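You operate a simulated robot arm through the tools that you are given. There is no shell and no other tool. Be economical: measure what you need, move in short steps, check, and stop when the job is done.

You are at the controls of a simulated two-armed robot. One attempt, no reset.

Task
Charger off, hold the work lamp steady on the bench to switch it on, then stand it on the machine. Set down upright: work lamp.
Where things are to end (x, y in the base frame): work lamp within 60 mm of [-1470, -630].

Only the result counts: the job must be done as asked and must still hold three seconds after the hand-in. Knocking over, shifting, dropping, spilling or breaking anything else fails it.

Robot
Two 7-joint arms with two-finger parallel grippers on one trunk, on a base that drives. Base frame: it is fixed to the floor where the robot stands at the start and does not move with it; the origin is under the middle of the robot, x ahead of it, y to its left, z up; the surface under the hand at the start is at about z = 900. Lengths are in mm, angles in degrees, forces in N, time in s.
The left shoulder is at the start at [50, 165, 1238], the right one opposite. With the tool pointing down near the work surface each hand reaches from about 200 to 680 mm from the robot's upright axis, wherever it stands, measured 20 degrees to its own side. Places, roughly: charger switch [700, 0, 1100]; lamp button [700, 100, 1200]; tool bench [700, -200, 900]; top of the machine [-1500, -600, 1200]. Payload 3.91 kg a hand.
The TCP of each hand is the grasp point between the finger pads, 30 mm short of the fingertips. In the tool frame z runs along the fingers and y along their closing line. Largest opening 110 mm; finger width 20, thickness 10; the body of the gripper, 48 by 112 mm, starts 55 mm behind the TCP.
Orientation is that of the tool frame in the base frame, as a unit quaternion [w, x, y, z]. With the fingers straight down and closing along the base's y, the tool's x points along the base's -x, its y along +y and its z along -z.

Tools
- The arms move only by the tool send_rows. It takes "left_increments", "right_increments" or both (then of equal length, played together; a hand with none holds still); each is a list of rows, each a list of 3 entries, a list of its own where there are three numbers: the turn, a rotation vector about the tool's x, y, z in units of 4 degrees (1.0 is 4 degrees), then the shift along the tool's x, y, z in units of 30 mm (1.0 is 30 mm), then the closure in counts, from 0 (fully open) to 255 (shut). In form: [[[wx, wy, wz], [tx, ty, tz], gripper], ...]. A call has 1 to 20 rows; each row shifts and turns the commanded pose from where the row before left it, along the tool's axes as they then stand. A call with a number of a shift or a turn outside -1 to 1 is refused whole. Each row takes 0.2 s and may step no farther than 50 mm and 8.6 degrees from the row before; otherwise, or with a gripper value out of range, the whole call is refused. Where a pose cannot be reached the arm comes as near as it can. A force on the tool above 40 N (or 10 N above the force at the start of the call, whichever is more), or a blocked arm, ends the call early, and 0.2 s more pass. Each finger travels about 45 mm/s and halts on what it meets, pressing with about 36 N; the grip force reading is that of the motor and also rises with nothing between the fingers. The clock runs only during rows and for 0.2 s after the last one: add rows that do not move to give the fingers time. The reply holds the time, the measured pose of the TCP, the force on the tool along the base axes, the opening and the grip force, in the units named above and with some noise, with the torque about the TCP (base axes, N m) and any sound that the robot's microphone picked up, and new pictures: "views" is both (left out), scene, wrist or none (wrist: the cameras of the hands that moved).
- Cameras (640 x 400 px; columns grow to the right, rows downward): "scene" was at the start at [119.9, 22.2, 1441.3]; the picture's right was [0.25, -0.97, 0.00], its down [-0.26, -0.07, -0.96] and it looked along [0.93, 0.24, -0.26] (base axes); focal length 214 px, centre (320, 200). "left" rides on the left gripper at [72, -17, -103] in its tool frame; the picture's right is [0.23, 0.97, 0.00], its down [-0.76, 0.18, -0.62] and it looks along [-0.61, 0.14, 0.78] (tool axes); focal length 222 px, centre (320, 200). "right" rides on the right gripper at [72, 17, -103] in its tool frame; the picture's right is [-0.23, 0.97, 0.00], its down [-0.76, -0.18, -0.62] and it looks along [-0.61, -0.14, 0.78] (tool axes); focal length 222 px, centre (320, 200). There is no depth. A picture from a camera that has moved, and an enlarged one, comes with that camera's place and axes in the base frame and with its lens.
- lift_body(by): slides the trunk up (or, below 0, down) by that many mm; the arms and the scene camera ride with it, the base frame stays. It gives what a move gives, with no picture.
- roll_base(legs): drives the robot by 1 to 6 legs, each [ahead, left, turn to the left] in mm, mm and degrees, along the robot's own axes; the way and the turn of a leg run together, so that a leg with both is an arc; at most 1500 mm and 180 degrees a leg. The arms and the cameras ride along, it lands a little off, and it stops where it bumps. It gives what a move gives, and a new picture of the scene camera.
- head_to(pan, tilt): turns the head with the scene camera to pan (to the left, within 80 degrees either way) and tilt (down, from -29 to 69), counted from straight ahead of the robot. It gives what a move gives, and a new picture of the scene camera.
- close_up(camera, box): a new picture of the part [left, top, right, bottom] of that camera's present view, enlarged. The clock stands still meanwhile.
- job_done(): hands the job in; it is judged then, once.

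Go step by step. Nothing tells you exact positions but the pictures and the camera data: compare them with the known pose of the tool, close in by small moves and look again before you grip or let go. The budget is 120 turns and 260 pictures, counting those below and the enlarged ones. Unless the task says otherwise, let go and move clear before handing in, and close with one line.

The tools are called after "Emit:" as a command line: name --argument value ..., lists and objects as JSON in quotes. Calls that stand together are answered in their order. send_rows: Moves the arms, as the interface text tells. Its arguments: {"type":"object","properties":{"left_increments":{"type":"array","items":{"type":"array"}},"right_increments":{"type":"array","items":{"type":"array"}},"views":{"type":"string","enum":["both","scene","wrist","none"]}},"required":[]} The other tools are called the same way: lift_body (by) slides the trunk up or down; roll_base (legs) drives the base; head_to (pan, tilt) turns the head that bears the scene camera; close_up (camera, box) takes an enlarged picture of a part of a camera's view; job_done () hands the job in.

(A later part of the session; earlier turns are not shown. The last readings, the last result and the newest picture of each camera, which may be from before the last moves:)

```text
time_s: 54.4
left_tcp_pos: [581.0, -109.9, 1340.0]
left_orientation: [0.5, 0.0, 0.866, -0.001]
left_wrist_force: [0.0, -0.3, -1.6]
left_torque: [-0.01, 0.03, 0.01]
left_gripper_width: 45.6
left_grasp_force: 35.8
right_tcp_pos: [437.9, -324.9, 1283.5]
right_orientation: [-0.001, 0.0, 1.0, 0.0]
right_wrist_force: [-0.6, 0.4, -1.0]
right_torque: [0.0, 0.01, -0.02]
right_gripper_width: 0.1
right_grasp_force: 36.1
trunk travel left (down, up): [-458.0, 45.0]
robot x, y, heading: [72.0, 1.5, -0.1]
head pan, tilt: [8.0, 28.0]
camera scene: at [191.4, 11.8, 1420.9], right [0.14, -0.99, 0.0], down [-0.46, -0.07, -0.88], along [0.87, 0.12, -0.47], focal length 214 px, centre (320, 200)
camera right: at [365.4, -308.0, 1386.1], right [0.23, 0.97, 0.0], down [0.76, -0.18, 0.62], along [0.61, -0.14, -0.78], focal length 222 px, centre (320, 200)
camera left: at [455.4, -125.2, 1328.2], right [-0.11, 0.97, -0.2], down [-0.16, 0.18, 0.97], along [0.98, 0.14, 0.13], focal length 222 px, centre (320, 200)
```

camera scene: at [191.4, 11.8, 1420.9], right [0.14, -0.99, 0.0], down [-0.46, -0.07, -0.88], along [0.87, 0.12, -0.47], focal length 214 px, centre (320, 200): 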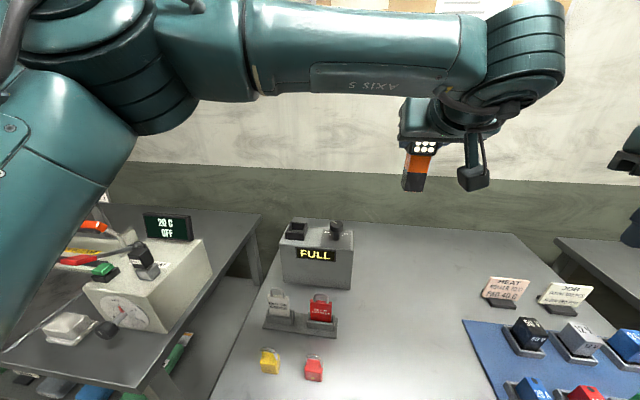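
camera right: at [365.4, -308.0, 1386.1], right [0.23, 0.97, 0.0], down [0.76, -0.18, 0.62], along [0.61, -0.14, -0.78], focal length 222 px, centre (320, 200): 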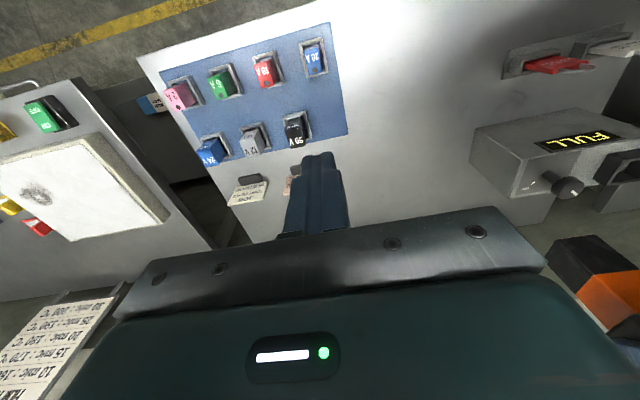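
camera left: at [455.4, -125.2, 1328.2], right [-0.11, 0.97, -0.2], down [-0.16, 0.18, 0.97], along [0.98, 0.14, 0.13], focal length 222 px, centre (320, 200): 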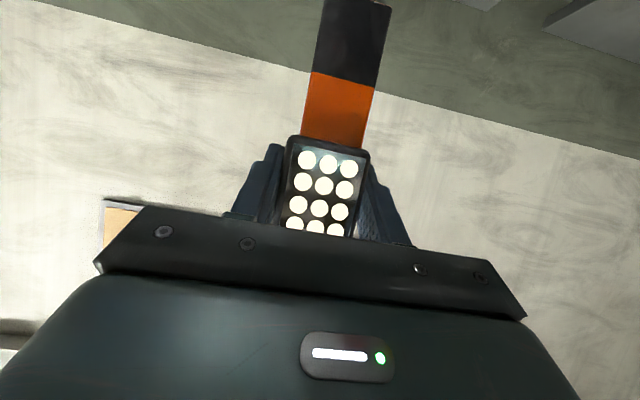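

Emit:
close_up --camera "scene" --box '[380, 110, 480, 200]'

Emit:
close_up --camera "left" --box '[220, 60, 420, 240]'

Emit:
send_rows --left_increments '[[[0, 0, 0], [0.24, 0.85, -0.417], 255], [[0, 0, 0], [0.24, 0.85, -0.417], 255], [[0, 0, 0], [0.24, 0.85, -0.417], 255], [[0, 0, 0], [0.24, 0.85, -0.417], 255], [[0, 0, 0], [0.24, 0.85, -0.417], 255], [[0, 0, 0], [0.24, 0.85, -0.417], 255], [[0, 0, 0], [0.24, 0.85, -0.417], 255], [[0, 0, 0], [0.24, 0.85, -0.417], 255], [[0, 0, 0], [0, 0, 0], 255]]' --views "scene"

```text
4.44 times, centred on (430, 155) of scene
camera zoom: at [191.4, 11.8, 1420.9], right [0.14, -0.99, 0.0], down [-0.46, -0.07, -0.88], along [0.87, 0.12, -0.47], focal length 953 px, centre (-169, 400)
```

zoom: 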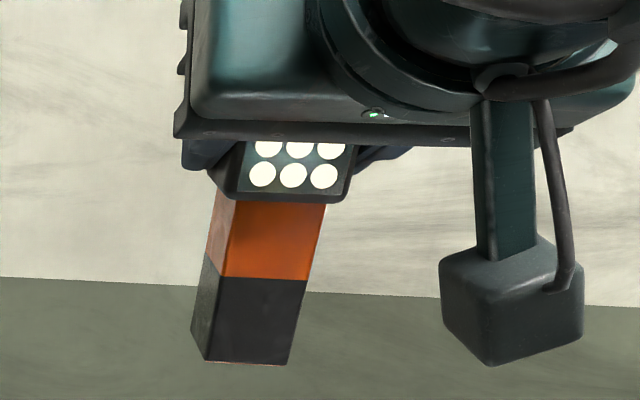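

```text
2.22 times, centred on (320, 150) of left
camera zoom: at [455.4, -125.2, 1328.2], right [-0.11, 0.97, -0.2], down [-0.16, 0.18, 0.97], along [0.98, 0.14, 0.13], focal length 494 px, centre (320, 311)
```

zoom: 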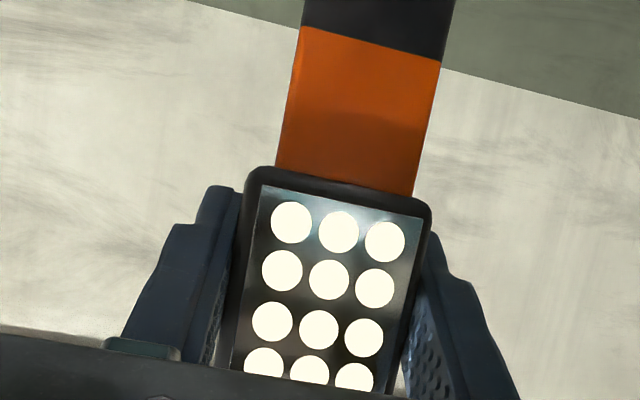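

```text
time_s: 56.4
left_tcp_pos: [466.1, 94.2, 1338.2]
left_orientation: [0.5, 0.0, 0.866, 0.0]
left_wrist_force: [0.3, -0.5, -2.3]
left_torque: [-0.02, 0.03, 0.01]
left_gripper_width: 45.8
left_grasp_force: 36.0
right_tcp_pos: [438.9, -326.7, 1283.9]
right_orientation: [-0.001, 0.001, 1.0, 0.0]
right_wrist_force: [-0.4, -0.8, 0.5]
right_torque: [0.03, 0.0, 0.04]
right_gripper_width: 0.0
right_grasp_force: 35.6
trunk travel left (down, up): [-458.0, 45.0]
robot x, y, heading: [76.9, -3.2, 0.1]
head pan, tilt: [8.0, 28.0]
camera scene: at [191.9, 11.2, 1420.8], right [0.14, -0.99, 0.0], down [-0.47, -0.06, -0.88], along [0.87, 0.12, -0.47], focal length 214 px, centre (320, 200)
```

scene: 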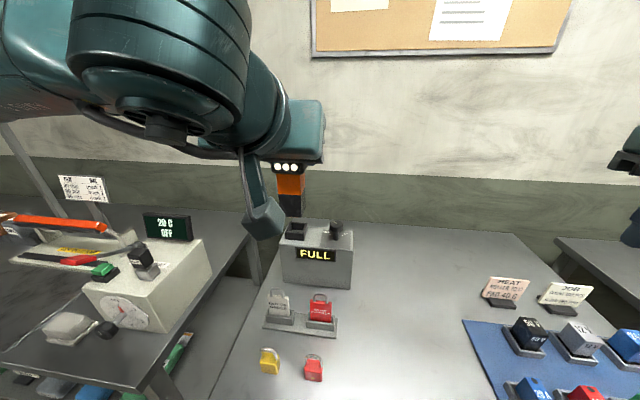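

Emit:
close_up --camera "scene" --box '[260, 150, 330, 220]'

Emit:
close_up --camera "left" --box '[200, 0, 440, 240]'

```text
5.71 times, centred on (295, 185) of scene
camera zoom: at [191.9, 11.2, 1420.8], right [0.14, -0.99, 0.0], down [-0.47, -0.06, -0.88], along [0.87, 0.12, -0.47], focal length 1226 px, centre (463, 286)
```

zoom: 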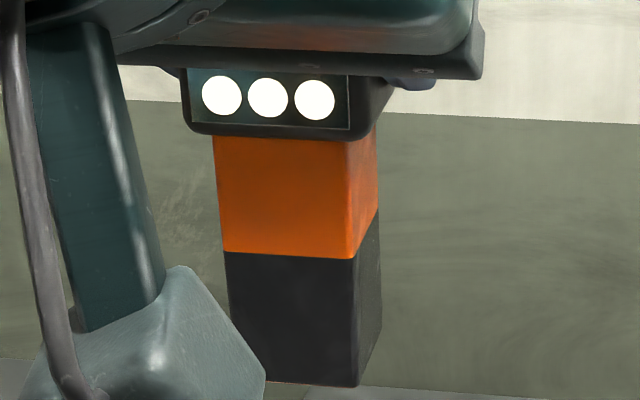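

```text
1.67 times, centred on (320, 120) of left
camera zoom: at [339.5, 78.8, 1327.4], right [-0.11, 0.97, -0.2], down [-0.16, 0.18, 0.97], along [0.98, 0.14, 0.13], focal length 370 px, centre (320, 333)
```

zoom: 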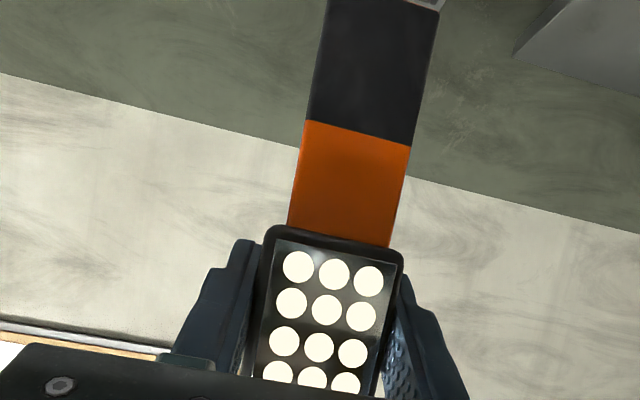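

The LEDs shine evenly even in the gripper's shade, so I take the lamp as on. I'll back off from the bench and turn right to look at the machine.

Emit:
roll_base --legs '[[-350, 0, 0]]'

Emit:
head_to --pan -80 --tilt 20

Emit:
head_to --pan 80 --tilt 20

```text
time_s: 58.6
left_tcp_pos: [116.9, 94.3, 1339.5]
left_orientation: [0.5, 0.0, 0.866, -0.001]
left_wrist_force: [-0.4, 0.6, -0.5]
left_torque: [0.01, 0.02, 0.0]
left_gripper_width: 45.4
left_grasp_force: 35.8
right_tcp_pos: [89.6, -324.6, 1283.3]
right_orientation: [0.001, 0.002, 1.0, 0.0]
right_wrist_force: [-0.1, 1.2, -0.6]
right_torque: [0.02, -0.02, -0.04]
right_gripper_width: 0.0
right_grasp_force: 36.0
trunk travel left (down, up): [-458.0, 45.0]
robot x, y, heading: [-277.0, -0.5, -0.2]
head pan, tilt: [8.0, 28.0]
camera scene: at [-156.5, 12.0, 1420.9], right [0.14, -0.99, 0.0], down [-0.46, -0.07, -0.88], along [0.87, 0.12, -0.47], focal length 214 px, centre (320, 200)
```

scene: 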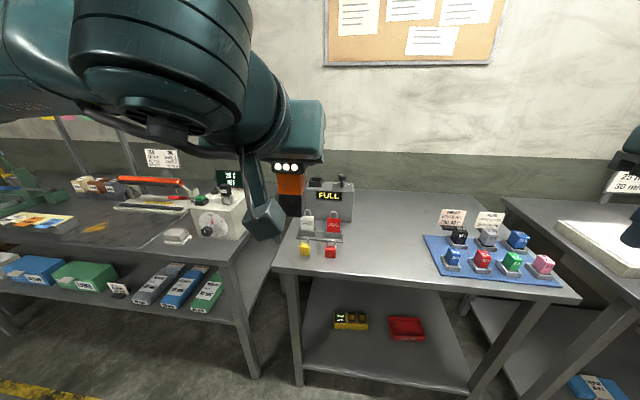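

```text
time_s: 60.3
left_tcp_pos: [117.5, 95.6, 1339.3]
left_orientation: [0.5, 0.0, 0.866, 0.0]
left_wrist_force: [0.6, -1.2, -1.9]
left_torque: [0.01, 0.04, -0.04]
left_gripper_width: 45.6
left_grasp_force: 35.5
right_tcp_pos: [90.1, -325.9, 1282.8]
right_orientation: [0.0, 0.001, 1.0, 0.0]
right_wrist_force: [0.2, 0.4, -0.1]
right_torque: [0.03, -0.06, -0.01]
right_gripper_width: 0.0
right_grasp_force: 36.4
trunk travel left (down, up): [-458.0, 45.0]
robot x, y, heading: [-277.7, 2.4, -0.1]
head pan, tilt: [-80.0, 20.0]
camera scene: at [-230.1, -92.4, 1433.8], right [-0.98, -0.17, 0.0], down [-0.06, 0.34, -0.94], along [0.16, -0.93, -0.34], focal length 214 px, centre (320, 200)
```

scene: 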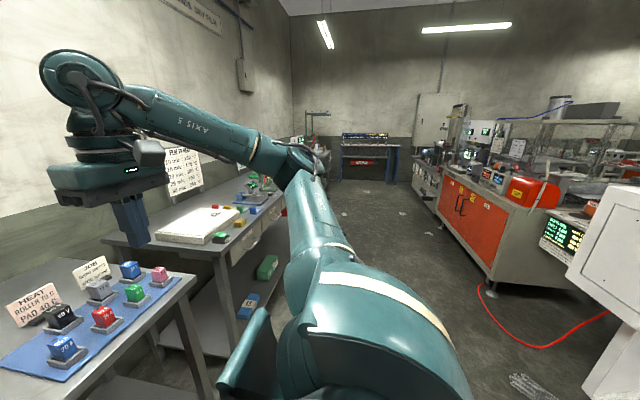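

```text
time_s: 62.7
left_tcp_pos: [118.1, 94.5, 1339.3]
left_orientation: [0.5, 0.0, 0.866, 0.0]
left_wrist_force: [-0.1, 0.6, -2.1]
left_torque: [-0.01, 0.01, -0.02]
left_gripper_width: 45.8
left_grasp_force: 35.8
right_tcp_pos: [91.6, -325.2, 1284.5]
right_orientation: [-0.001, 0.0, 1.0, 0.001]
right_wrist_force: [-0.1, -0.7, 0.6]
right_torque: [0.01, 0.02, -0.02]
right_gripper_width: 0.0
right_grasp_force: 36.0
trunk travel left (down, up): [-458.0, 45.0]
robot x, y, heading: [-274.7, 0.6, 0.0]
head pan, tilt: [80.0, 20.0]
camera scene: at [-230.0, 91.0, 1433.8], right [0.98, -0.17, 0.0], down [-0.06, -0.34, -0.94], along [0.16, 0.93, -0.34], focal length 214 px, centre (320, 200)
```

scene: 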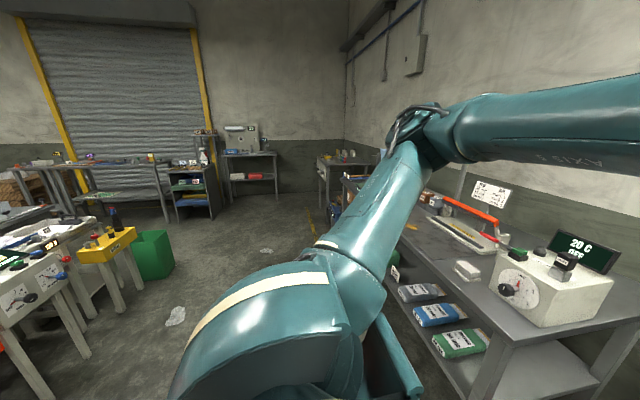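

Emit:
roll_base --legs '[[-80, 0, 0], [0, 0, -90]]'

Emit:
head_to --pan -70 --tilt 25

```text
time_s: 67.6
left_tcp_pos: [-257.3, -392.4, 1339.2]
left_orientation: [0.355, 0.609, 0.615, -0.352]
left_wrist_force: [0.2, 0.2, -2.2]
left_torque: [0.03, -0.01, -0.01]
left_gripper_width: 45.3
left_grasp_force: 36.6
right_tcp_pos: [-677.8, -369.2, 1284.1]
right_orientation: [-0.001, 0.704, 0.71, 0.0]
right_wrist_force: [0.3, -1.0, 0.5]
right_torque: [0.01, -0.01, -0.04]
right_gripper_width: 0.1
right_grasp_force: 35.9
trunk travel left (down, up): [-458.0, 45.0]
robot x, y, heading: [-358.9, -1.4, -89.6]
head pan, tilt: [80.0, 20.0]
camera scene: at [-264.3, -45.2, 1433.8], right [-0.16, -0.99, 0.0], down [-0.34, 0.06, -0.94], along [0.93, -0.15, -0.34], focal length 214 px, centre (320, 200)
```

scene: 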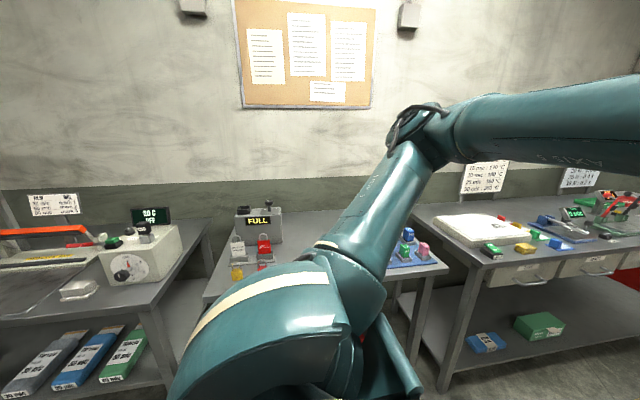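

```text
time_s: 69.9
left_tcp_pos: [-258.9, -393.6, 1338.5]
left_orientation: [0.355, 0.609, 0.616, -0.351]
left_wrist_force: [0.3, 0.1, -2.3]
left_torque: [0.01, -0.02, 0.02]
left_gripper_width: 45.5
left_grasp_force: 36.5
right_tcp_pos: [-678.8, -368.7, 1282.7]
right_orientation: [-0.001, 0.704, 0.71, 0.001]
right_wrist_force: [-0.1, 0.0, 0.2]
right_torque: [-0.03, -0.02, -0.01]
right_gripper_width: 0.0
right_grasp_force: 35.8
trunk travel left (down, up): [-458.0, 45.0]
robot x, y, heading: [-356.2, -0.6, -89.4]
head pan, tilt: [-70.0, 25.0]
camera scene: at [-442.3, -62.5, 1425.7], right [-0.35, 0.94, 0.0], down [0.4, 0.15, -0.91], along [-0.85, -0.32, -0.42], focal length 214 px, centre (320, 200)
```

scene: 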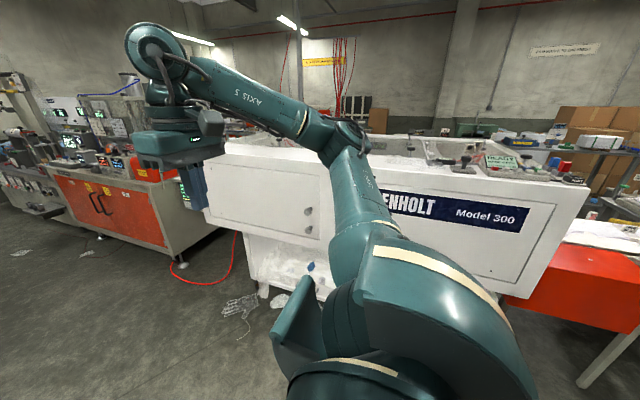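

Emit:
roll_base --legs '[[0, 0, -90]]'

Emit:
head_to --pan 20 --tilt 20

```text
time_s: 74.1
left_tcp_pos: [-749.5, -101.1, 1338.0]
left_orientation: [0.005, 0.866, 0.009, -0.499]
left_wrist_force: [-0.6, 0.1, -1.1]
left_torque: [0.02, -0.04, 0.01]
left_gripper_width: 45.6
left_grasp_force: 35.4
right_tcp_pos: [-727.2, 318.9, 1282.5]
right_orientation: [-0.001, 1.0, 0.009, -0.001]
right_wrist_force: [-0.4, 0.3, 1.2]
right_torque: [-0.03, -0.03, 0.0]
right_gripper_width: 0.1
right_grasp_force: 36.1
trunk travel left (down, up): [-458.0, 45.0]
robot x, y, heading: [-355.7, 0.5, -179.2]
head pan, tilt: [-70.0, 25.0]
camera scene: at [-419.0, 84.8, 1425.7], right [0.93, 0.36, 0.0], down [0.15, -0.39, -0.91], along [-0.33, 0.85, -0.42], focal length 214 px, centre (320, 200)
```

scene: 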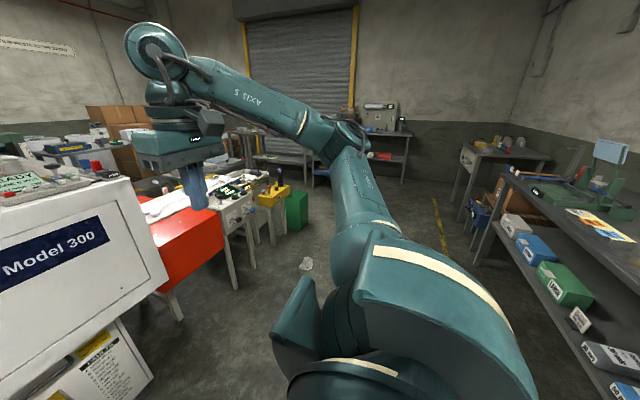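

```text
time_s: 75.8
left_tcp_pos: [-747.7, -102.3, 1339.5]
left_orientation: [0.005, 0.867, 0.008, -0.499]
left_wrist_force: [0.7, 0.4, -2.8]
left_torque: [-0.04, -0.04, -0.02]
left_gripper_width: 45.4
left_grasp_force: 36.0
right_tcp_pos: [-729.5, 319.4, 1283.7]
right_orientation: [0.0, 1.0, 0.009, 0.0]
right_wrist_force: [0.6, -0.4, -0.5]
right_torque: [-0.02, -0.01, 0.02]
right_gripper_width: 0.0
right_grasp_force: 35.9
trunk travel left (down, up): [-458.0, 45.0]
robot x, y, heading: [-356.9, 0.3, -178.9]
head pan, tilt: [20.0, 20.0]
camera scene: at [-472.7, -34.7, 1433.7], right [-0.36, 0.93, 0.0], down [0.32, 0.12, -0.94], along [-0.88, -0.34, -0.34], focal length 214 px, centre (320, 200)
```

scene: 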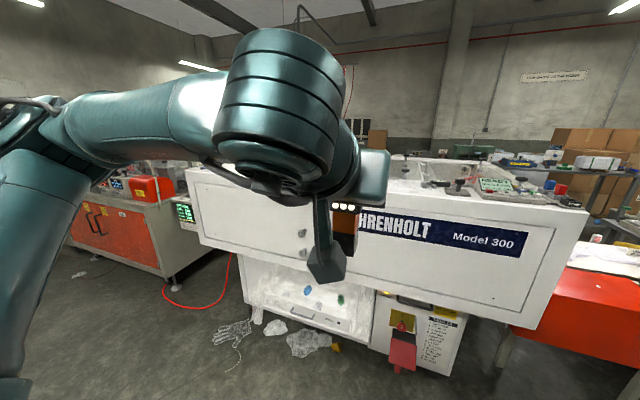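

The white machine is ahead with its front near x≈-1230. I slide left to line up and look at its top.

Emit:
roll_base --legs '[[0, 520, -0.9], [150, 0, 0]]'

Emit:
head_to --pan -15 --tilt 22

```text
time_s: 81.8
left_tcp_pos: [-898.9, -615.5, 1338.5]
left_orientation: [-0.001, 0.866, 0.0, -0.499]
left_wrist_force: [-0.7, -0.3, -1.6]
left_torque: [-0.03, 0.0, -0.02]
left_gripper_width: 45.7
left_grasp_force: 35.8
right_tcp_pos: [-870.1, -195.8, 1284.3]
right_orientation: [0.0, 1.0, -0.001, 0.001]
right_wrist_force: [0.3, 0.4, -0.9]
right_torque: [-0.04, 0.01, -0.02]
right_gripper_width: 0.0
right_grasp_force: 36.4
trunk travel left (down, up): [-458.0, 45.0]
robot x, y, heading: [-500.8, -524.4, 180.2]
head pan, tilt: [20.0, 20.0]
camera scene: at [-620.8, -554.4, 1433.7], right [-0.34, 0.94, 0.0], down [0.32, 0.12, -0.94], along [-0.88, -0.32, -0.34], focal length 214 px, centre (320, 200)
```

scene: 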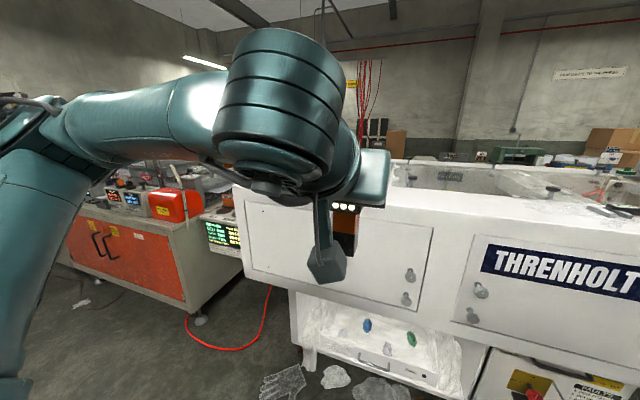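

```text
time_s: 82.9
left_tcp_pos: [-896.6, -615.6, 1339.1]
left_orientation: [-0.001, 0.866, 0.0, -0.5]
left_wrist_force: [-0.2, -1.0, -2.0]
left_torque: [-0.03, -0.06, -0.02]
left_gripper_width: 45.4
left_grasp_force: 35.7
right_tcp_pos: [-868.1, -195.4, 1283.6]
right_orientation: [0.0, 1.0, -0.001, 0.0]
right_wrist_force: [0.3, 0.9, -0.1]
right_torque: [-0.01, 0.03, 0.02]
right_gripper_width: 0.0
right_grasp_force: 35.8
trunk travel left (down, up): [-458.0, 45.0]
robot x, y, heading: [-502.3, -521.3, 180.1]
head pan, tilt: [-15.0, 22.0]
camera scene: at [-622.0, -498.6, 1430.5], right [0.26, 0.97, 0.0], down [0.36, -0.1, -0.93], along [-0.9, 0.24, -0.37], focal length 214 px, centre (320, 200)
```

scene: 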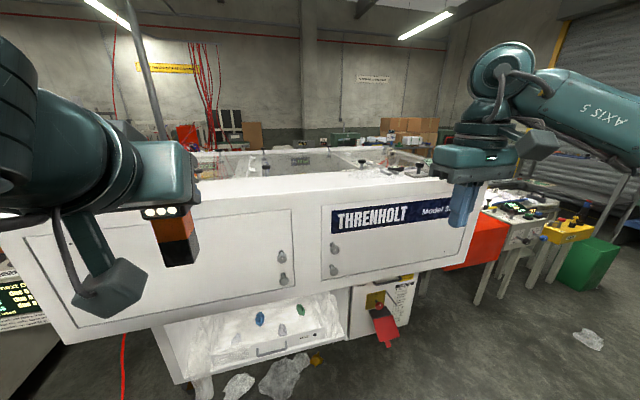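

Emit:
close_up --camera "scene" --box '[180, 130, 340, 230]'

Emit:
lift_body --by 45

Emit:
roll_base --legs '[[200, 0, 0]]'

Emit:
head_to --pan -20 --tilt 35

```text
4.00 times, centred on (260, 180) of scene
camera zoom: at [-622.0, -498.6, 1430.5], right [0.26, 0.97, 0.0], down [0.36, -0.1, -0.93], along [-0.9, 0.24, -0.37], focal length 858 px, centre (560, 280)
```

zoom: 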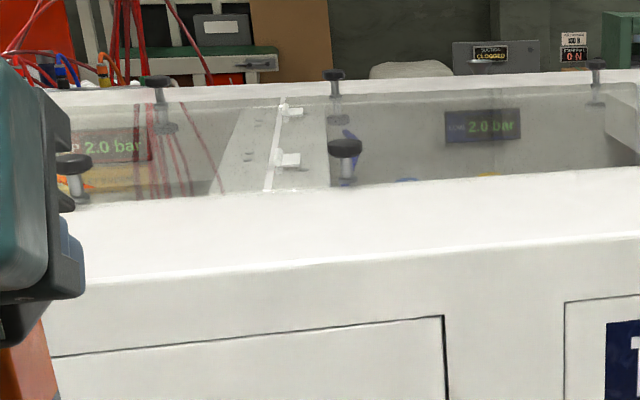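

```text
time_s: 83.7
left_tcp_pos: [-896.5, -616.3, 1383.8]
left_orientation: [-0.001, 0.867, -0.001, -0.499]
left_wrist_force: [0.1, -0.7, -0.9]
left_torque: [-0.02, -0.04, 0.01]
left_gripper_width: 45.8
left_grasp_force: 35.4
right_tcp_pos: [-868.0, -195.7, 1328.8]
right_orientation: [-0.001, 1.0, -0.002, 0.0]
right_wrist_force: [0.5, 0.2, -0.2]
right_torque: [0.01, 0.07, -0.03]
right_gripper_width: 0.2
right_grasp_force: 36.0
trunk travel left (down, up): [-503.0, 0.0]
robot x, y, heading: [-503.2, -526.3, 180.0]
head pan, tilt: [-15.0, 22.0]
```

```text
time_s: 85.3
left_tcp_pos: [-1095.9, -616.1, 1383.7]
left_orientation: [-0.001, 0.867, 0.0, -0.499]
left_wrist_force: [-0.2, -1.2, -1.3]
left_torque: [-0.02, -0.01, -0.01]
left_gripper_width: 45.4
left_grasp_force: 36.3
right_tcp_pos: [-1069.9, -196.3, 1327.8]
right_orientation: [-0.001, 1.0, 0.0, 0.0]
right_wrist_force: [0.0, 0.2, 0.3]
right_torque: [0.01, 0.0, 0.01]
right_gripper_width: 0.0
right_grasp_force: 36.0
trunk travel left (down, up): [-503.0, 0.0]
robot x, y, heading: [-700.2, -523.3, 179.8]
head pan, tilt: [-15.0, 22.0]
camera scene: at [-822.8, -498.4, 1475.1], right [0.26, 0.97, 0.0], down [0.36, -0.1, -0.93], along [-0.9, 0.24, -0.38], focal length 214 px, centre (320, 200)
```

scene: 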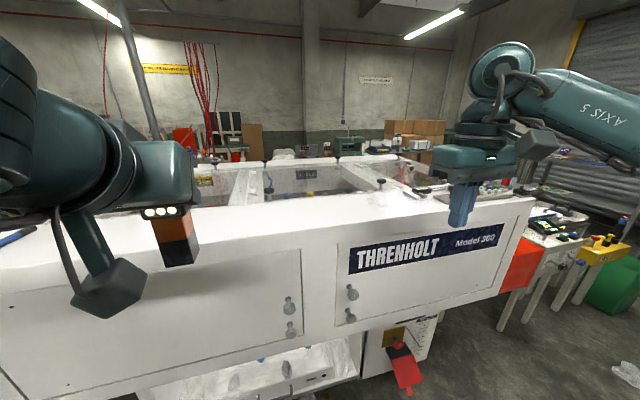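

```text
time_s: 86.1
left_tcp_pos: [-1097.1, -616.3, 1382.9]
left_orientation: [0.0, 0.866, 0.0, -0.5]
left_wrist_force: [-0.2, -0.6, -1.0]
left_torque: [0.01, -0.02, 0.02]
left_gripper_width: 45.5
left_grasp_force: 35.8
right_tcp_pos: [-1068.2, -195.9, 1328.0]
right_orientation: [0.0, 1.0, -0.001, -0.001]
right_wrist_force: [0.0, 0.6, 0.5]
right_torque: [-0.02, 0.01, -0.05]
right_gripper_width: 0.1
right_grasp_force: 35.7
trunk travel left (down, up): [-503.0, 0.0]
robot x, y, heading: [-703.7, -521.1, 180.1]
head pan, tilt: [-20.0, 35.0]
camera scene: at [-815.1, -492.3, 1454.6], right [0.34, 0.94, 0.0], down [0.54, -0.2, -0.82], along [-0.77, 0.28, -0.57], focal length 214 px, centre (320, 200)
```

scene: 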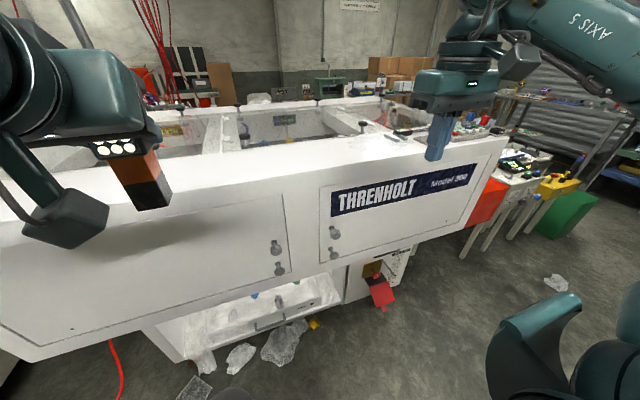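

Emit:
close_up --camera "scene" --box '[130, 90, 290, 220]'

```text
3.08 times, centred on (210, 155) of scene
camera zoom: at [-815.1, -492.3, 1454.6], right [0.34, 0.94, 0.0], down [0.54, -0.2, -0.82], along [-0.77, 0.28, -0.57], focal length 660 px, centre (658, 338)
```

zoom: 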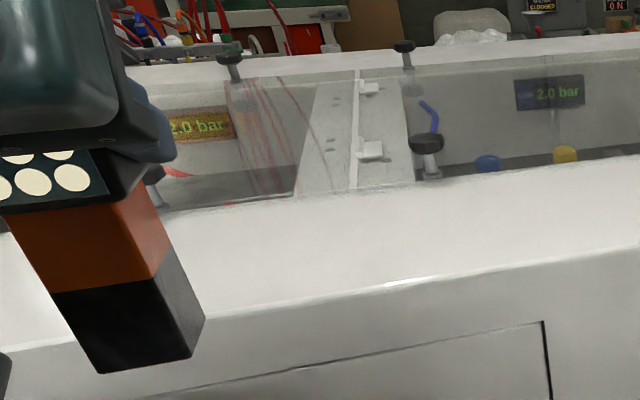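

Emit:
roll_base --legs '[[150, 0, 0]]'

Emit:
head_to --pan -10 --tilt 50

```text
time_s: 87.5
left_tcp_pos: [-1246.4, -615.7, 1383.8]
left_orientation: [-0.001, 0.866, 0.0, -0.499]
left_wrist_force: [-0.9, 0.1, -2.8]
left_torque: [0.01, 0.01, 0.0]
left_gripper_width: 45.7
left_grasp_force: 35.6
right_tcp_pos: [-1218.4, -196.2, 1326.8]
right_orientation: [0.0, 1.0, -0.001, 0.0]
right_wrist_force: [-0.9, 0.7, -0.1]
right_torque: [0.01, -0.03, 0.0]
right_gripper_width: 0.0
right_grasp_force: 36.3
trunk travel left (down, up): [-503.0, 0.0]
robot x, y, heading: [-851.6, -522.9, -179.7]
head pan, tilt: [-20.0, 35.0]
camera scene: at [-964.2, -492.4, 1454.5], right [0.34, 0.94, 0.0], down [0.54, -0.2, -0.82], along [-0.77, 0.28, -0.57], focal length 214 px, centre (320, 200)
```

scene: 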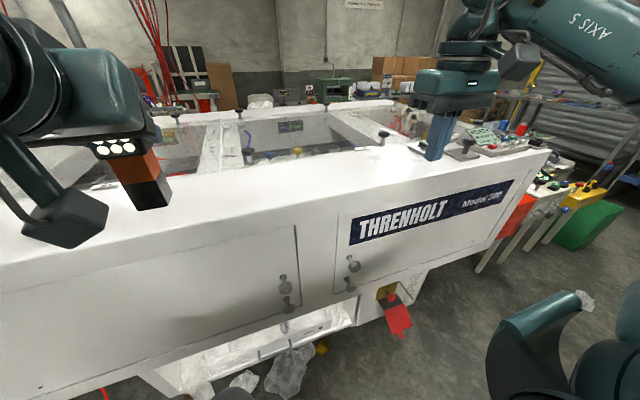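

```text
time_s: 88.2
left_tcp_pos: [-1244.4, -614.7, 1383.8]
left_orientation: [0.001, 0.866, 0.001, -0.5]
left_wrist_force: [0.6, 0.3, -1.7]
left_torque: [-0.02, -0.02, 0.0]
left_gripper_width: 45.8
left_grasp_force: 35.9
right_tcp_pos: [-1217.5, -196.1, 1329.2]
right_orientation: [-0.001, 1.0, 0.0, 0.001]
right_wrist_force: [0.5, 0.2, -0.9]
right_torque: [0.06, -0.03, 0.01]
right_gripper_width: 0.1
right_grasp_force: 36.5
trunk travel left (down, up): [-503.0, 0.0]
robot x, y, heading: [-854.0, -523.5, -180.5]
head pan, tilt: [-10.0, 50.0]
camera scene: at [-956.2, -509.1, 1432.9], right [0.17, 0.98, 0.0], down [0.75, -0.13, -0.64], along [-0.63, 0.11, -0.77], focal length 214 px, centre (320, 200)
```

scene: 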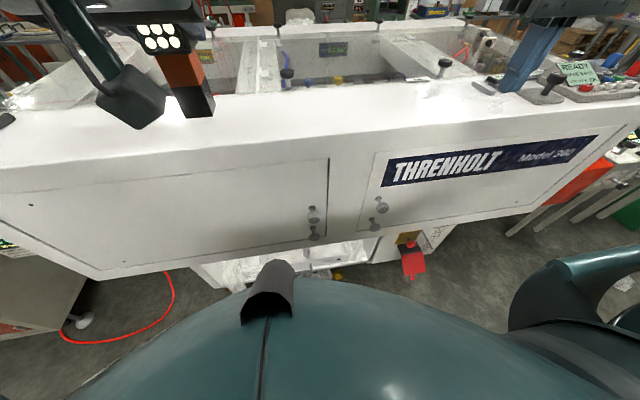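

The front face is at x≈-1371 and the white deck runs from about -1371 to -1533 at z≈1190. That puts the target on the deck. I extend the lamp over it.

Emit:
send_rows --left_increments '[[[0, 0, 0], [-0.47, 0.06, 0.81], 255], [[0, 0, 0], [-0.47, 0.06, 0.81], 255], [[0, 0, 0], [-0.47, 0.06, 0.81], 255], [[0, 0, 0], [-0.47, 0.06, 0.81], 255], [[0, 0, 0], [-0.47, 0.06, 0.81], 255], [[0, 0, 0], [-0.47, 0.06, 0.81], 255], [[0, 0, 0], [-0.47, 0.06, 0.81], 255], [[0, 0, 0], [-0.47, 0.06, 0.81], 255], [[0, 0, 0], [0, 0, 0], 255]]'

Emit:
head_to --pan 10 --tilt 35

```text
time_s: 90.2
left_tcp_pos: [-1470.8, -630.5, 1384.4]
left_orientation: [-0.001, 0.866, -0.001, -0.5]
left_wrist_force: [0.5, -0.1, -0.8]
left_torque: [0.01, 0.02, 0.02]
left_gripper_width: 45.3
left_grasp_force: 36.5
right_tcp_pos: [-1216.7, -196.2, 1328.4]
right_orientation: [0.0, 1.0, 0.0, -0.001]
right_wrist_force: [0.3, 0.3, 0.3]
right_torque: [0.01, -0.01, -0.02]
right_gripper_width: 0.1
right_grasp_force: 35.7
trunk travel left (down, up): [-503.0, 0.0]
robot x, y, heading: [-852.6, -519.9, -180.0]
head pan, tilt: [-10.0, 50.0]
camera scene: at [-956.1, -509.2, 1432.9], right [0.17, 0.98, 0.0], down [0.75, -0.13, -0.64], along [-0.63, 0.11, -0.77], focal length 214 px, centre (320, 200)
camera left: at [-1344.4, -611.9, 1372.1], right [0.11, -0.97, -0.2], down [0.16, -0.18, 0.97], along [-0.98, -0.14, 0.13], focal length 222 px, centre (320, 200)
```

scene: 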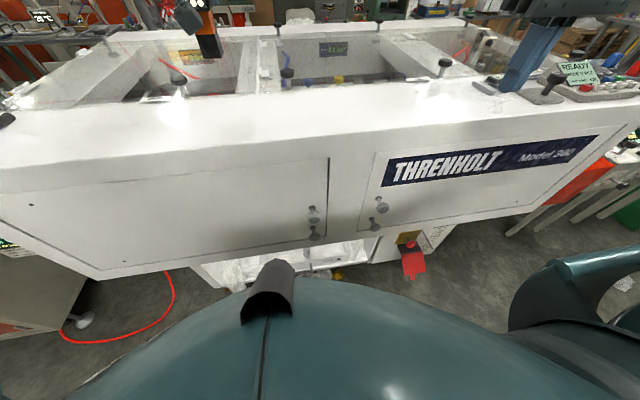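
left: 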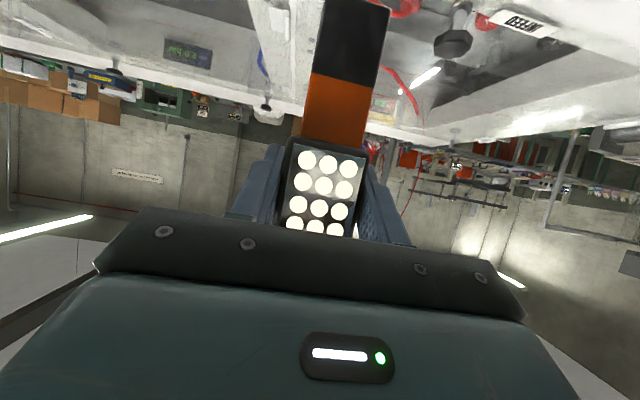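

```text
time_s: 91.0
left_tcp_pos: [-1469.7, -630.4, 1384.6]
left_orientation: [0.0, 0.866, 0.001, -0.501]
left_wrist_force: [0.5, -0.8, -2.7]
left_torque: [0.0, -0.02, -0.02]
left_gripper_width: 45.8
left_grasp_force: 35.6
right_tcp_pos: [-1218.1, -196.0, 1328.8]
right_orientation: [0.0, 1.0, 0.0, 0.0]
right_wrist_force: [0.0, 0.3, 0.6]
right_torque: [0.02, -0.02, -0.01]
right_gripper_width: 0.2
right_grasp_force: 36.0
trunk travel left (down, up): [-503.0, 0.0]
robot x, y, heading: [-852.8, -520.5, -180.1]
head pan, tilt: [10.0, 35.0]
camera scene: at [-967.4, -537.7, 1454.5], right [-0.17, 0.98, 0.0], down [0.57, 0.1, -0.82], along [-0.81, -0.14, -0.57], focal length 214 px, centre (320, 200)
```

scene: 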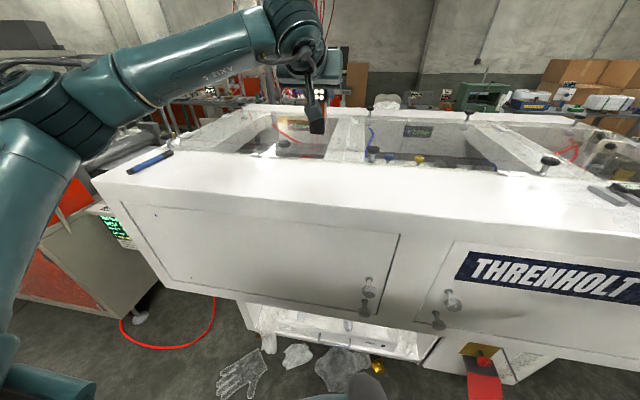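

Emit:
close_up --camera "scene" --box '[240, 80, 400, 220]'

Emit:
send_rows --left_increments '[[[0, 0, 0], [0.866, 0, 0.5], 255], [[0, 0, 0], [0.866, 0, 0.5], 255], [[0, 0, 0], [0, 0, 0], 255]]' --views "scene"

Emit:
close_up --camera "scene" --box '[240, 80, 400, 220]'

```text
2.86 times, centred on (320, 150) of scene
camera zoom: at [-967.4, -537.7, 1454.5], right [-0.17, 0.98, 0.0], down [0.57, 0.1, -0.82], along [-0.81, -0.14, -0.57], focal length 613 px, centre (320, 343)
```

zoom: 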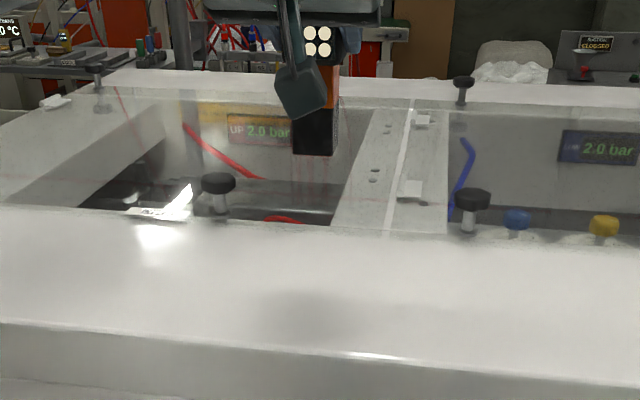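

```text
time_s: 91.8
left_tcp_pos: [-1468.6, -630.2, 1323.1]
left_orientation: [0.0, 0.866, 0.001, -0.5]
left_wrist_force: [-0.3, -1.0, -2.4]
left_torque: [0.0, -0.01, 0.03]
left_gripper_width: 45.7
left_grasp_force: 36.0
right_tcp_pos: [-1217.7, -195.5, 1328.0]
right_orientation: [0.0, 1.0, 0.0, 0.0]
right_wrist_force: [-0.4, 0.7, -0.4]
right_torque: [0.02, 0.03, 0.02]
right_gripper_width: 0.0
right_grasp_force: 35.9
trunk travel left (down, up): [-503.0, 0.0]
robot x, y, heading: [-851.0, -521.8, -180.2]
head pan, tilt: [10.0, 35.0]
camera scene: at [-967.2, -537.7, 1454.6], right [-0.17, 0.98, 0.0], down [0.56, 0.1, -0.82], along [-0.81, -0.14, -0.57], focal length 214 px, centre (320, 200)
```

scene: 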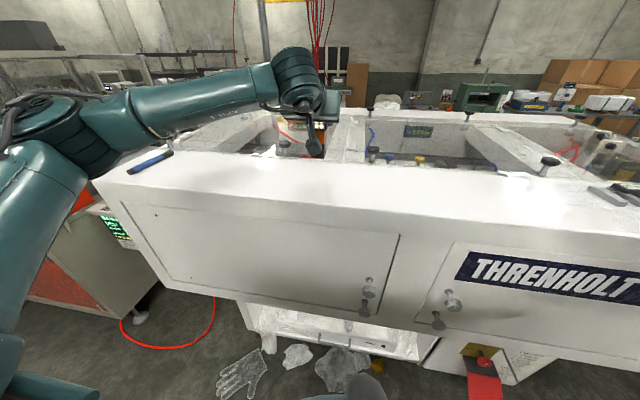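

```text
2.86 times, centred on (320, 150) of scene
camera zoom: at [-967.2, -537.7, 1454.6], right [-0.17, 0.98, 0.0], down [0.56, 0.1, -0.82], along [-0.81, -0.14, -0.57], focal length 613 px, centre (320, 343)
```

zoom: 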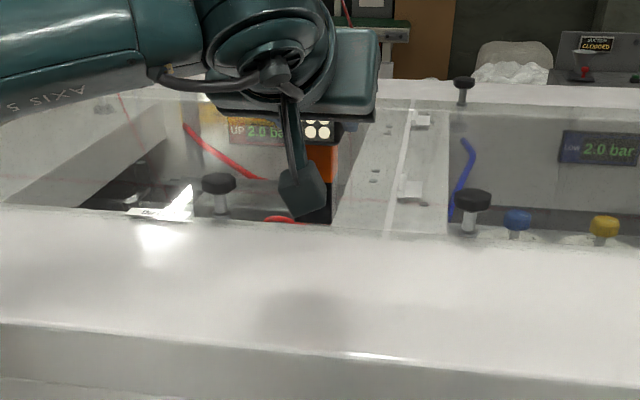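

Emit:
send_rows --left_increments '[[[0, 0, 0], [0.23, 0, 0.133], 255], [[0, 0, 0], [0.23, 0, 0.133], 255], [[0, 0, 0], [0, 0, 0], 255]]' --views "none"

Emit:
send_rows --left_increments '[[[0, 0, 0], [0.115, 0, 0.067], 255], [[0, 0, 0], [0.115, 0, 0.067], 255], [[0, 0, 0], [0, 0, 0], 255]]' --views "scene"

Emit:
close_up --camera "scene" --box '[240, 80, 400, 220]'

```text
time_s: 92.7
left_tcp_pos: [-1470.3, -630.6, 1307.9]
left_orientation: [0.0, 0.866, 0.0, -0.5]
left_wrist_force: [0.2, -0.5, -2.2]
left_torque: [0.0, 0.02, 0.01]
left_gripper_width: 45.6
left_grasp_force: 35.7
right_tcp_pos: [-1216.7, -195.1, 1328.5]
right_orientation: [0.001, 1.0, 0.0, -0.001]
right_wrist_force: [0.5, -0.1, 0.0]
right_torque: [-0.03, 0.03, -0.03]
right_gripper_width: 0.0
right_grasp_force: 35.7
trunk travel left (down, up): [-503.0, 0.0]
robot x, y, heading: [-850.1, -523.3, -179.9]
head pan, tilt: [10.0, 35.0]
```

```text
time_s: 93.5
left_tcp_pos: [-1468.1, -631.2, 1300.2]
left_orientation: [0.0, 0.866, 0.0, -0.5]
left_wrist_force: [0.0, -0.2, -1.8]
left_torque: [-0.02, 0.0, 0.01]
left_gripper_width: 45.6
left_grasp_force: 35.9
right_tcp_pos: [-1216.4, -197.1, 1328.5]
right_orientation: [0.0, 1.0, -0.001, 0.001]
right_wrist_force: [1.0, -0.4, -0.5]
right_torque: [0.02, -0.01, 0.0]
right_gripper_width: 0.0
right_grasp_force: 35.7
trunk travel left (down, up): [-503.0, 0.0]
robot x, y, heading: [-849.4, -522.4, -180.0]
head pan, tilt: [10.0, 35.0]
camera scene: at [-967.4, -537.8, 1454.5], right [-0.17, 0.98, 0.0], down [0.56, 0.1, -0.82], along [-0.81, -0.14, -0.57], focal length 214 px, centre (320, 200)
```

scene: 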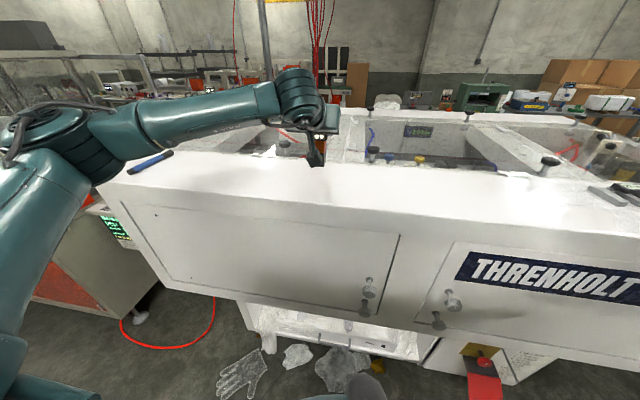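

```text
2.86 times, centred on (320, 150) of scene
camera zoom: at [-967.4, -537.8, 1454.5], right [-0.17, 0.98, 0.0], down [0.56, 0.1, -0.82], along [-0.81, -0.14, -0.57], focal length 613 px, centre (320, 343)
```

zoom: 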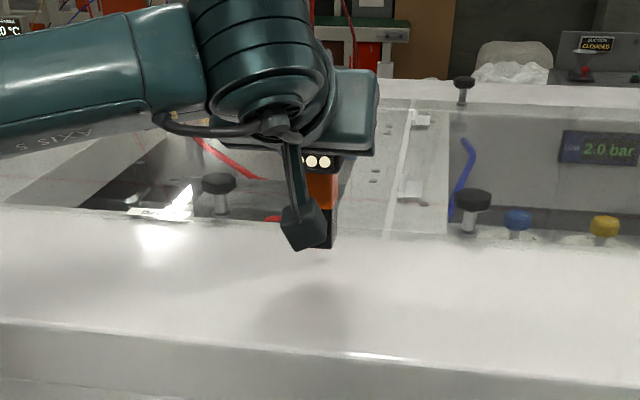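

Emit:
send_rows --left_increments '[[[0, 0, 0], [0.087, 0, 0.05], 255], [[0, 0, 0], [0.087, 0, 0.05], 255], [[0, 0, 0], [0, 0, 0], 255]]' --views "none"

Emit:
send_rows --left_increments '[[[0, 0, 0], [0.087, 0, 0.05], 255], [[0, 0, 0], [0, 0, 0], 255]]' --views "none"

Emit:
send_rows --left_increments '[[[0, 0, 0], [0.06, 0, 0.035], 255], [[0, 0, 0], [0, 0, 0], 255]]' --views "none"

```text
time_s: 94.2
left_tcp_pos: [-1469.5, -630.1, 1295.0]
left_orientation: [0.0, 0.866, 0.0, -0.5]
left_wrist_force: [0.8, 0.8, -2.3]
left_torque: [0.01, 0.0, 0.02]
left_gripper_width: 45.7
left_grasp_force: 35.4
right_tcp_pos: [-1217.1, -196.0, 1328.4]
right_orientation: [-0.001, 1.0, 0.0, 0.0]
right_wrist_force: [-0.6, -0.4, 0.1]
right_torque: [-0.03, -0.01, 0.05]
right_gripper_width: 0.0
right_grasp_force: 35.3
trunk travel left (down, up): [-503.0, 0.0]
robot x, y, heading: [-852.7, -523.9, -180.3]
head pan, tilt: [10.0, 35.0]
```

```text
time_s: 94.8
left_tcp_pos: [-1469.6, -629.4, 1291.3]
left_orientation: [0.0, 0.866, 0.001, -0.5]
left_wrist_force: [0.3, 0.4, -2.4]
left_torque: [0.02, -0.03, -0.02]
left_gripper_width: 45.6
left_grasp_force: 35.6
right_tcp_pos: [-1218.2, -195.7, 1329.1]
right_orientation: [0.0, 1.0, 0.0, 0.0]
right_wrist_force: [0.1, -1.0, -0.1]
right_torque: [0.0, -0.01, 0.01]
right_gripper_width: 0.2
right_grasp_force: 36.2
trunk travel left (down, up): [-503.0, 0.0]
robot x, y, heading: [-849.5, -523.9, -180.3]
head pan, tilt: [10.0, 35.0]
```

```text
time_s: 95.5
left_tcp_pos: [-1469.6, -630.0, 1289.3]
left_orientation: [0.001, 0.866, 0.001, -0.5]
left_wrist_force: [0.8, 0.4, -1.1]
left_torque: [0.03, -0.04, 0.01]
left_gripper_width: 45.4
left_grasp_force: 37.0
right_tcp_pos: [-1216.6, -196.1, 1329.6]
right_orientation: [0.0, 1.0, 0.001, 0.001]
right_wrist_force: [0.5, -0.3, -0.3]
right_torque: [-0.01, 0.03, -0.01]
right_gripper_width: 0.1
right_grasp_force: 36.0
trunk travel left (down, up): [-503.0, 0.0]
robot x, y, heading: [-851.2, -524.7, -179.9]
head pan, tilt: [10.0, 35.0]
```

Emit:
send_rows --left_increments '[[[0, 0, 0], [0.06, 0, 0.035], 255], [[0, 0, 0], [0, 0, 0], 255]]' --views "none"

Emit:
send_rows --left_increments '[[[0, 0, 0], [0.06, 0, 0.035], 255], [[0, 0, 0], [0, 0, 0], 255]]' --views "none"

Emit:
send_rows --left_increments '[[[0, 0, 0], [0.06, 0, 0.035], 255], [[0, 0, 0], [0, 0, 0], 255]]' --views "none"

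Emit:
close_up --camera "scene" --box '[240, 80, 400, 220]'

```text
time_s: 96.0
left_tcp_pos: [-1469.7, -629.4, 1287.1]
left_orientation: [0.0, 0.866, 0.0, -0.5]
left_wrist_force: [0.3, 0.0, -2.0]
left_torque: [0.01, -0.04, -0.03]
left_gripper_width: 45.6
left_grasp_force: 35.7
right_tcp_pos: [-1218.0, -195.4, 1327.9]
right_orientation: [-0.001, 1.0, 0.0, 0.0]
right_wrist_force: [0.1, -0.8, -0.1]
right_torque: [0.02, -0.02, 0.0]
right_gripper_width: 0.0
right_grasp_force: 35.8
trunk travel left (down, up): [-503.0, 0.0]
robot x, y, heading: [-850.2, -523.8, -180.0]
head pan, tilt: [10.0, 35.0]
```

```text
time_s: 96.7
left_tcp_pos: [-1468.5, -630.5, 1285.5]
left_orientation: [-0.001, 0.866, -0.001, -0.5]
left_wrist_force: [-0.4, 0.1, -1.0]
left_torque: [-0.02, -0.02, -0.03]
left_gripper_width: 45.8
left_grasp_force: 35.7
right_tcp_pos: [-1218.8, -197.7, 1328.6]
right_orientation: [-0.001, 1.0, -0.001, 0.0]
right_wrist_force: [-0.2, -0.3, -0.5]
right_torque: [0.03, 0.04, 0.0]
right_gripper_width: 0.2
right_grasp_force: 36.0
trunk travel left (down, up): [-503.0, 0.0]
robot x, y, heading: [-849.1, -518.4, -180.1]
head pan, tilt: [10.0, 35.0]
```

```text
time_s: 97.2
left_tcp_pos: [-1469.7, -630.1, 1281.8]
left_orientation: [0.0, 0.866, 0.001, -0.5]
left_wrist_force: [-0.3, 0.2, -0.9]
left_torque: [0.01, -0.06, 0.02]
left_gripper_width: 45.7
left_grasp_force: 36.0
right_tcp_pos: [-1216.5, -195.3, 1327.6]
right_orientation: [0.0, 1.0, 0.001, 0.0]
right_wrist_force: [-0.1, 0.3, -0.4]
right_torque: [0.04, 0.01, 0.01]
right_gripper_width: 0.1
right_grasp_force: 35.6
trunk travel left (down, up): [-503.0, 0.0]
robot x, y, heading: [-850.4, -524.5, -180.0]
head pan, tilt: [10.0, 35.0]
```

```text
2.86 times, centred on (320, 150) of scene
camera zoom: at [-967.4, -537.8, 1454.5], right [-0.17, 0.98, 0.0], down [0.56, 0.1, -0.82], along [-0.81, -0.14, -0.57], focal length 613 px, centre (320, 343)
```

zoom: 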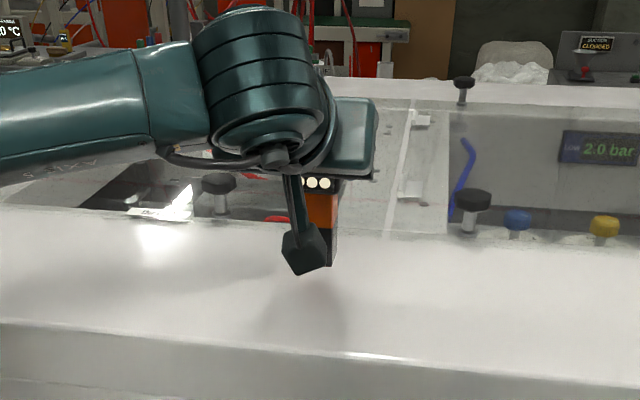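

Emit:
send_rows --left_increments '[[[0, 0, 0], [0.087, 0, 0.05], 255], [[0, 0, 0], [0, 0, 0], 255]]' --views "none"

Emit:
send_rows --left_increments '[[[0, 0, 0], [0.087, 0, 0.05], 255], [[0, 0, 0], [0, 0, 0], 255]]' --views "none"

Emit:
close_up --camera "left" --box '[240, 0, 440, 120]'

```text
time_s: 97.8
left_tcp_pos: [-1469.4, -630.7, 1279.5]
left_orientation: [0.0, 0.866, 0.001, -0.5]
left_wrist_force: [1.4, -0.7, -2.7]
left_torque: [0.02, -0.03, -0.01]
left_gripper_width: 45.7
left_grasp_force: 36.4
right_tcp_pos: [-1217.4, -195.9, 1328.8]
right_orientation: [0.0, 1.0, 0.0, 0.0]
right_wrist_force: [-0.4, 0.0, -0.4]
right_torque: [0.0, 0.02, 0.01]
right_gripper_width: 0.0
right_grasp_force: 35.8
trunk travel left (down, up): [-503.0, 0.0]
robot x, y, heading: [-852.0, -516.6, -180.3]
head pan, tilt: [10.0, 35.0]
```

```text
time_s: 98.5
left_tcp_pos: [-1469.9, -630.0, 1276.8]
left_orientation: [0.0, 0.866, 0.0, -0.5]
left_wrist_force: [0.3, 0.1, -2.1]
left_torque: [0.0, 0.02, 0.0]
left_gripper_width: 45.6
left_grasp_force: 36.0
right_tcp_pos: [-1217.7, -196.4, 1328.5]
right_orientation: [0.0, 1.0, 0.001, 0.0]
right_wrist_force: [-0.8, -0.4, 0.1]
right_torque: [0.02, -0.02, 0.05]
right_gripper_width: 0.0
right_grasp_force: 35.9
trunk travel left (down, up): [-503.0, 0.0]
robot x, y, heading: [-851.2, -519.7, -180.0]
head pan, tilt: [10.0, 35.0]
```

```text
3.20 times, centred on (340, 60) of left
camera zoom: at [-1344.4, -611.5, 1264.7], right [0.11, -0.97, -0.2], down [0.16, -0.18, 0.97], along [-0.98, -0.14, 0.13], focal length 711 px, centre (256, 648)
```

zoom: 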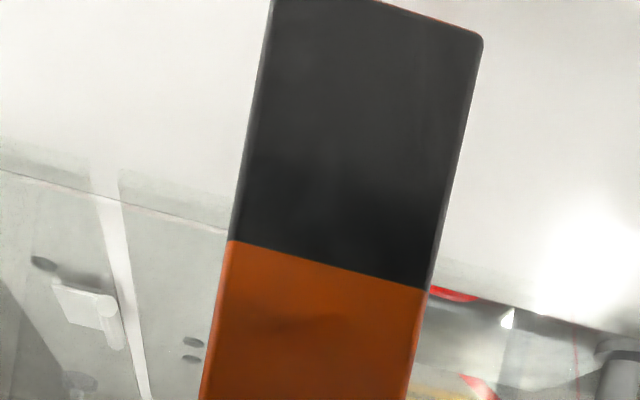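

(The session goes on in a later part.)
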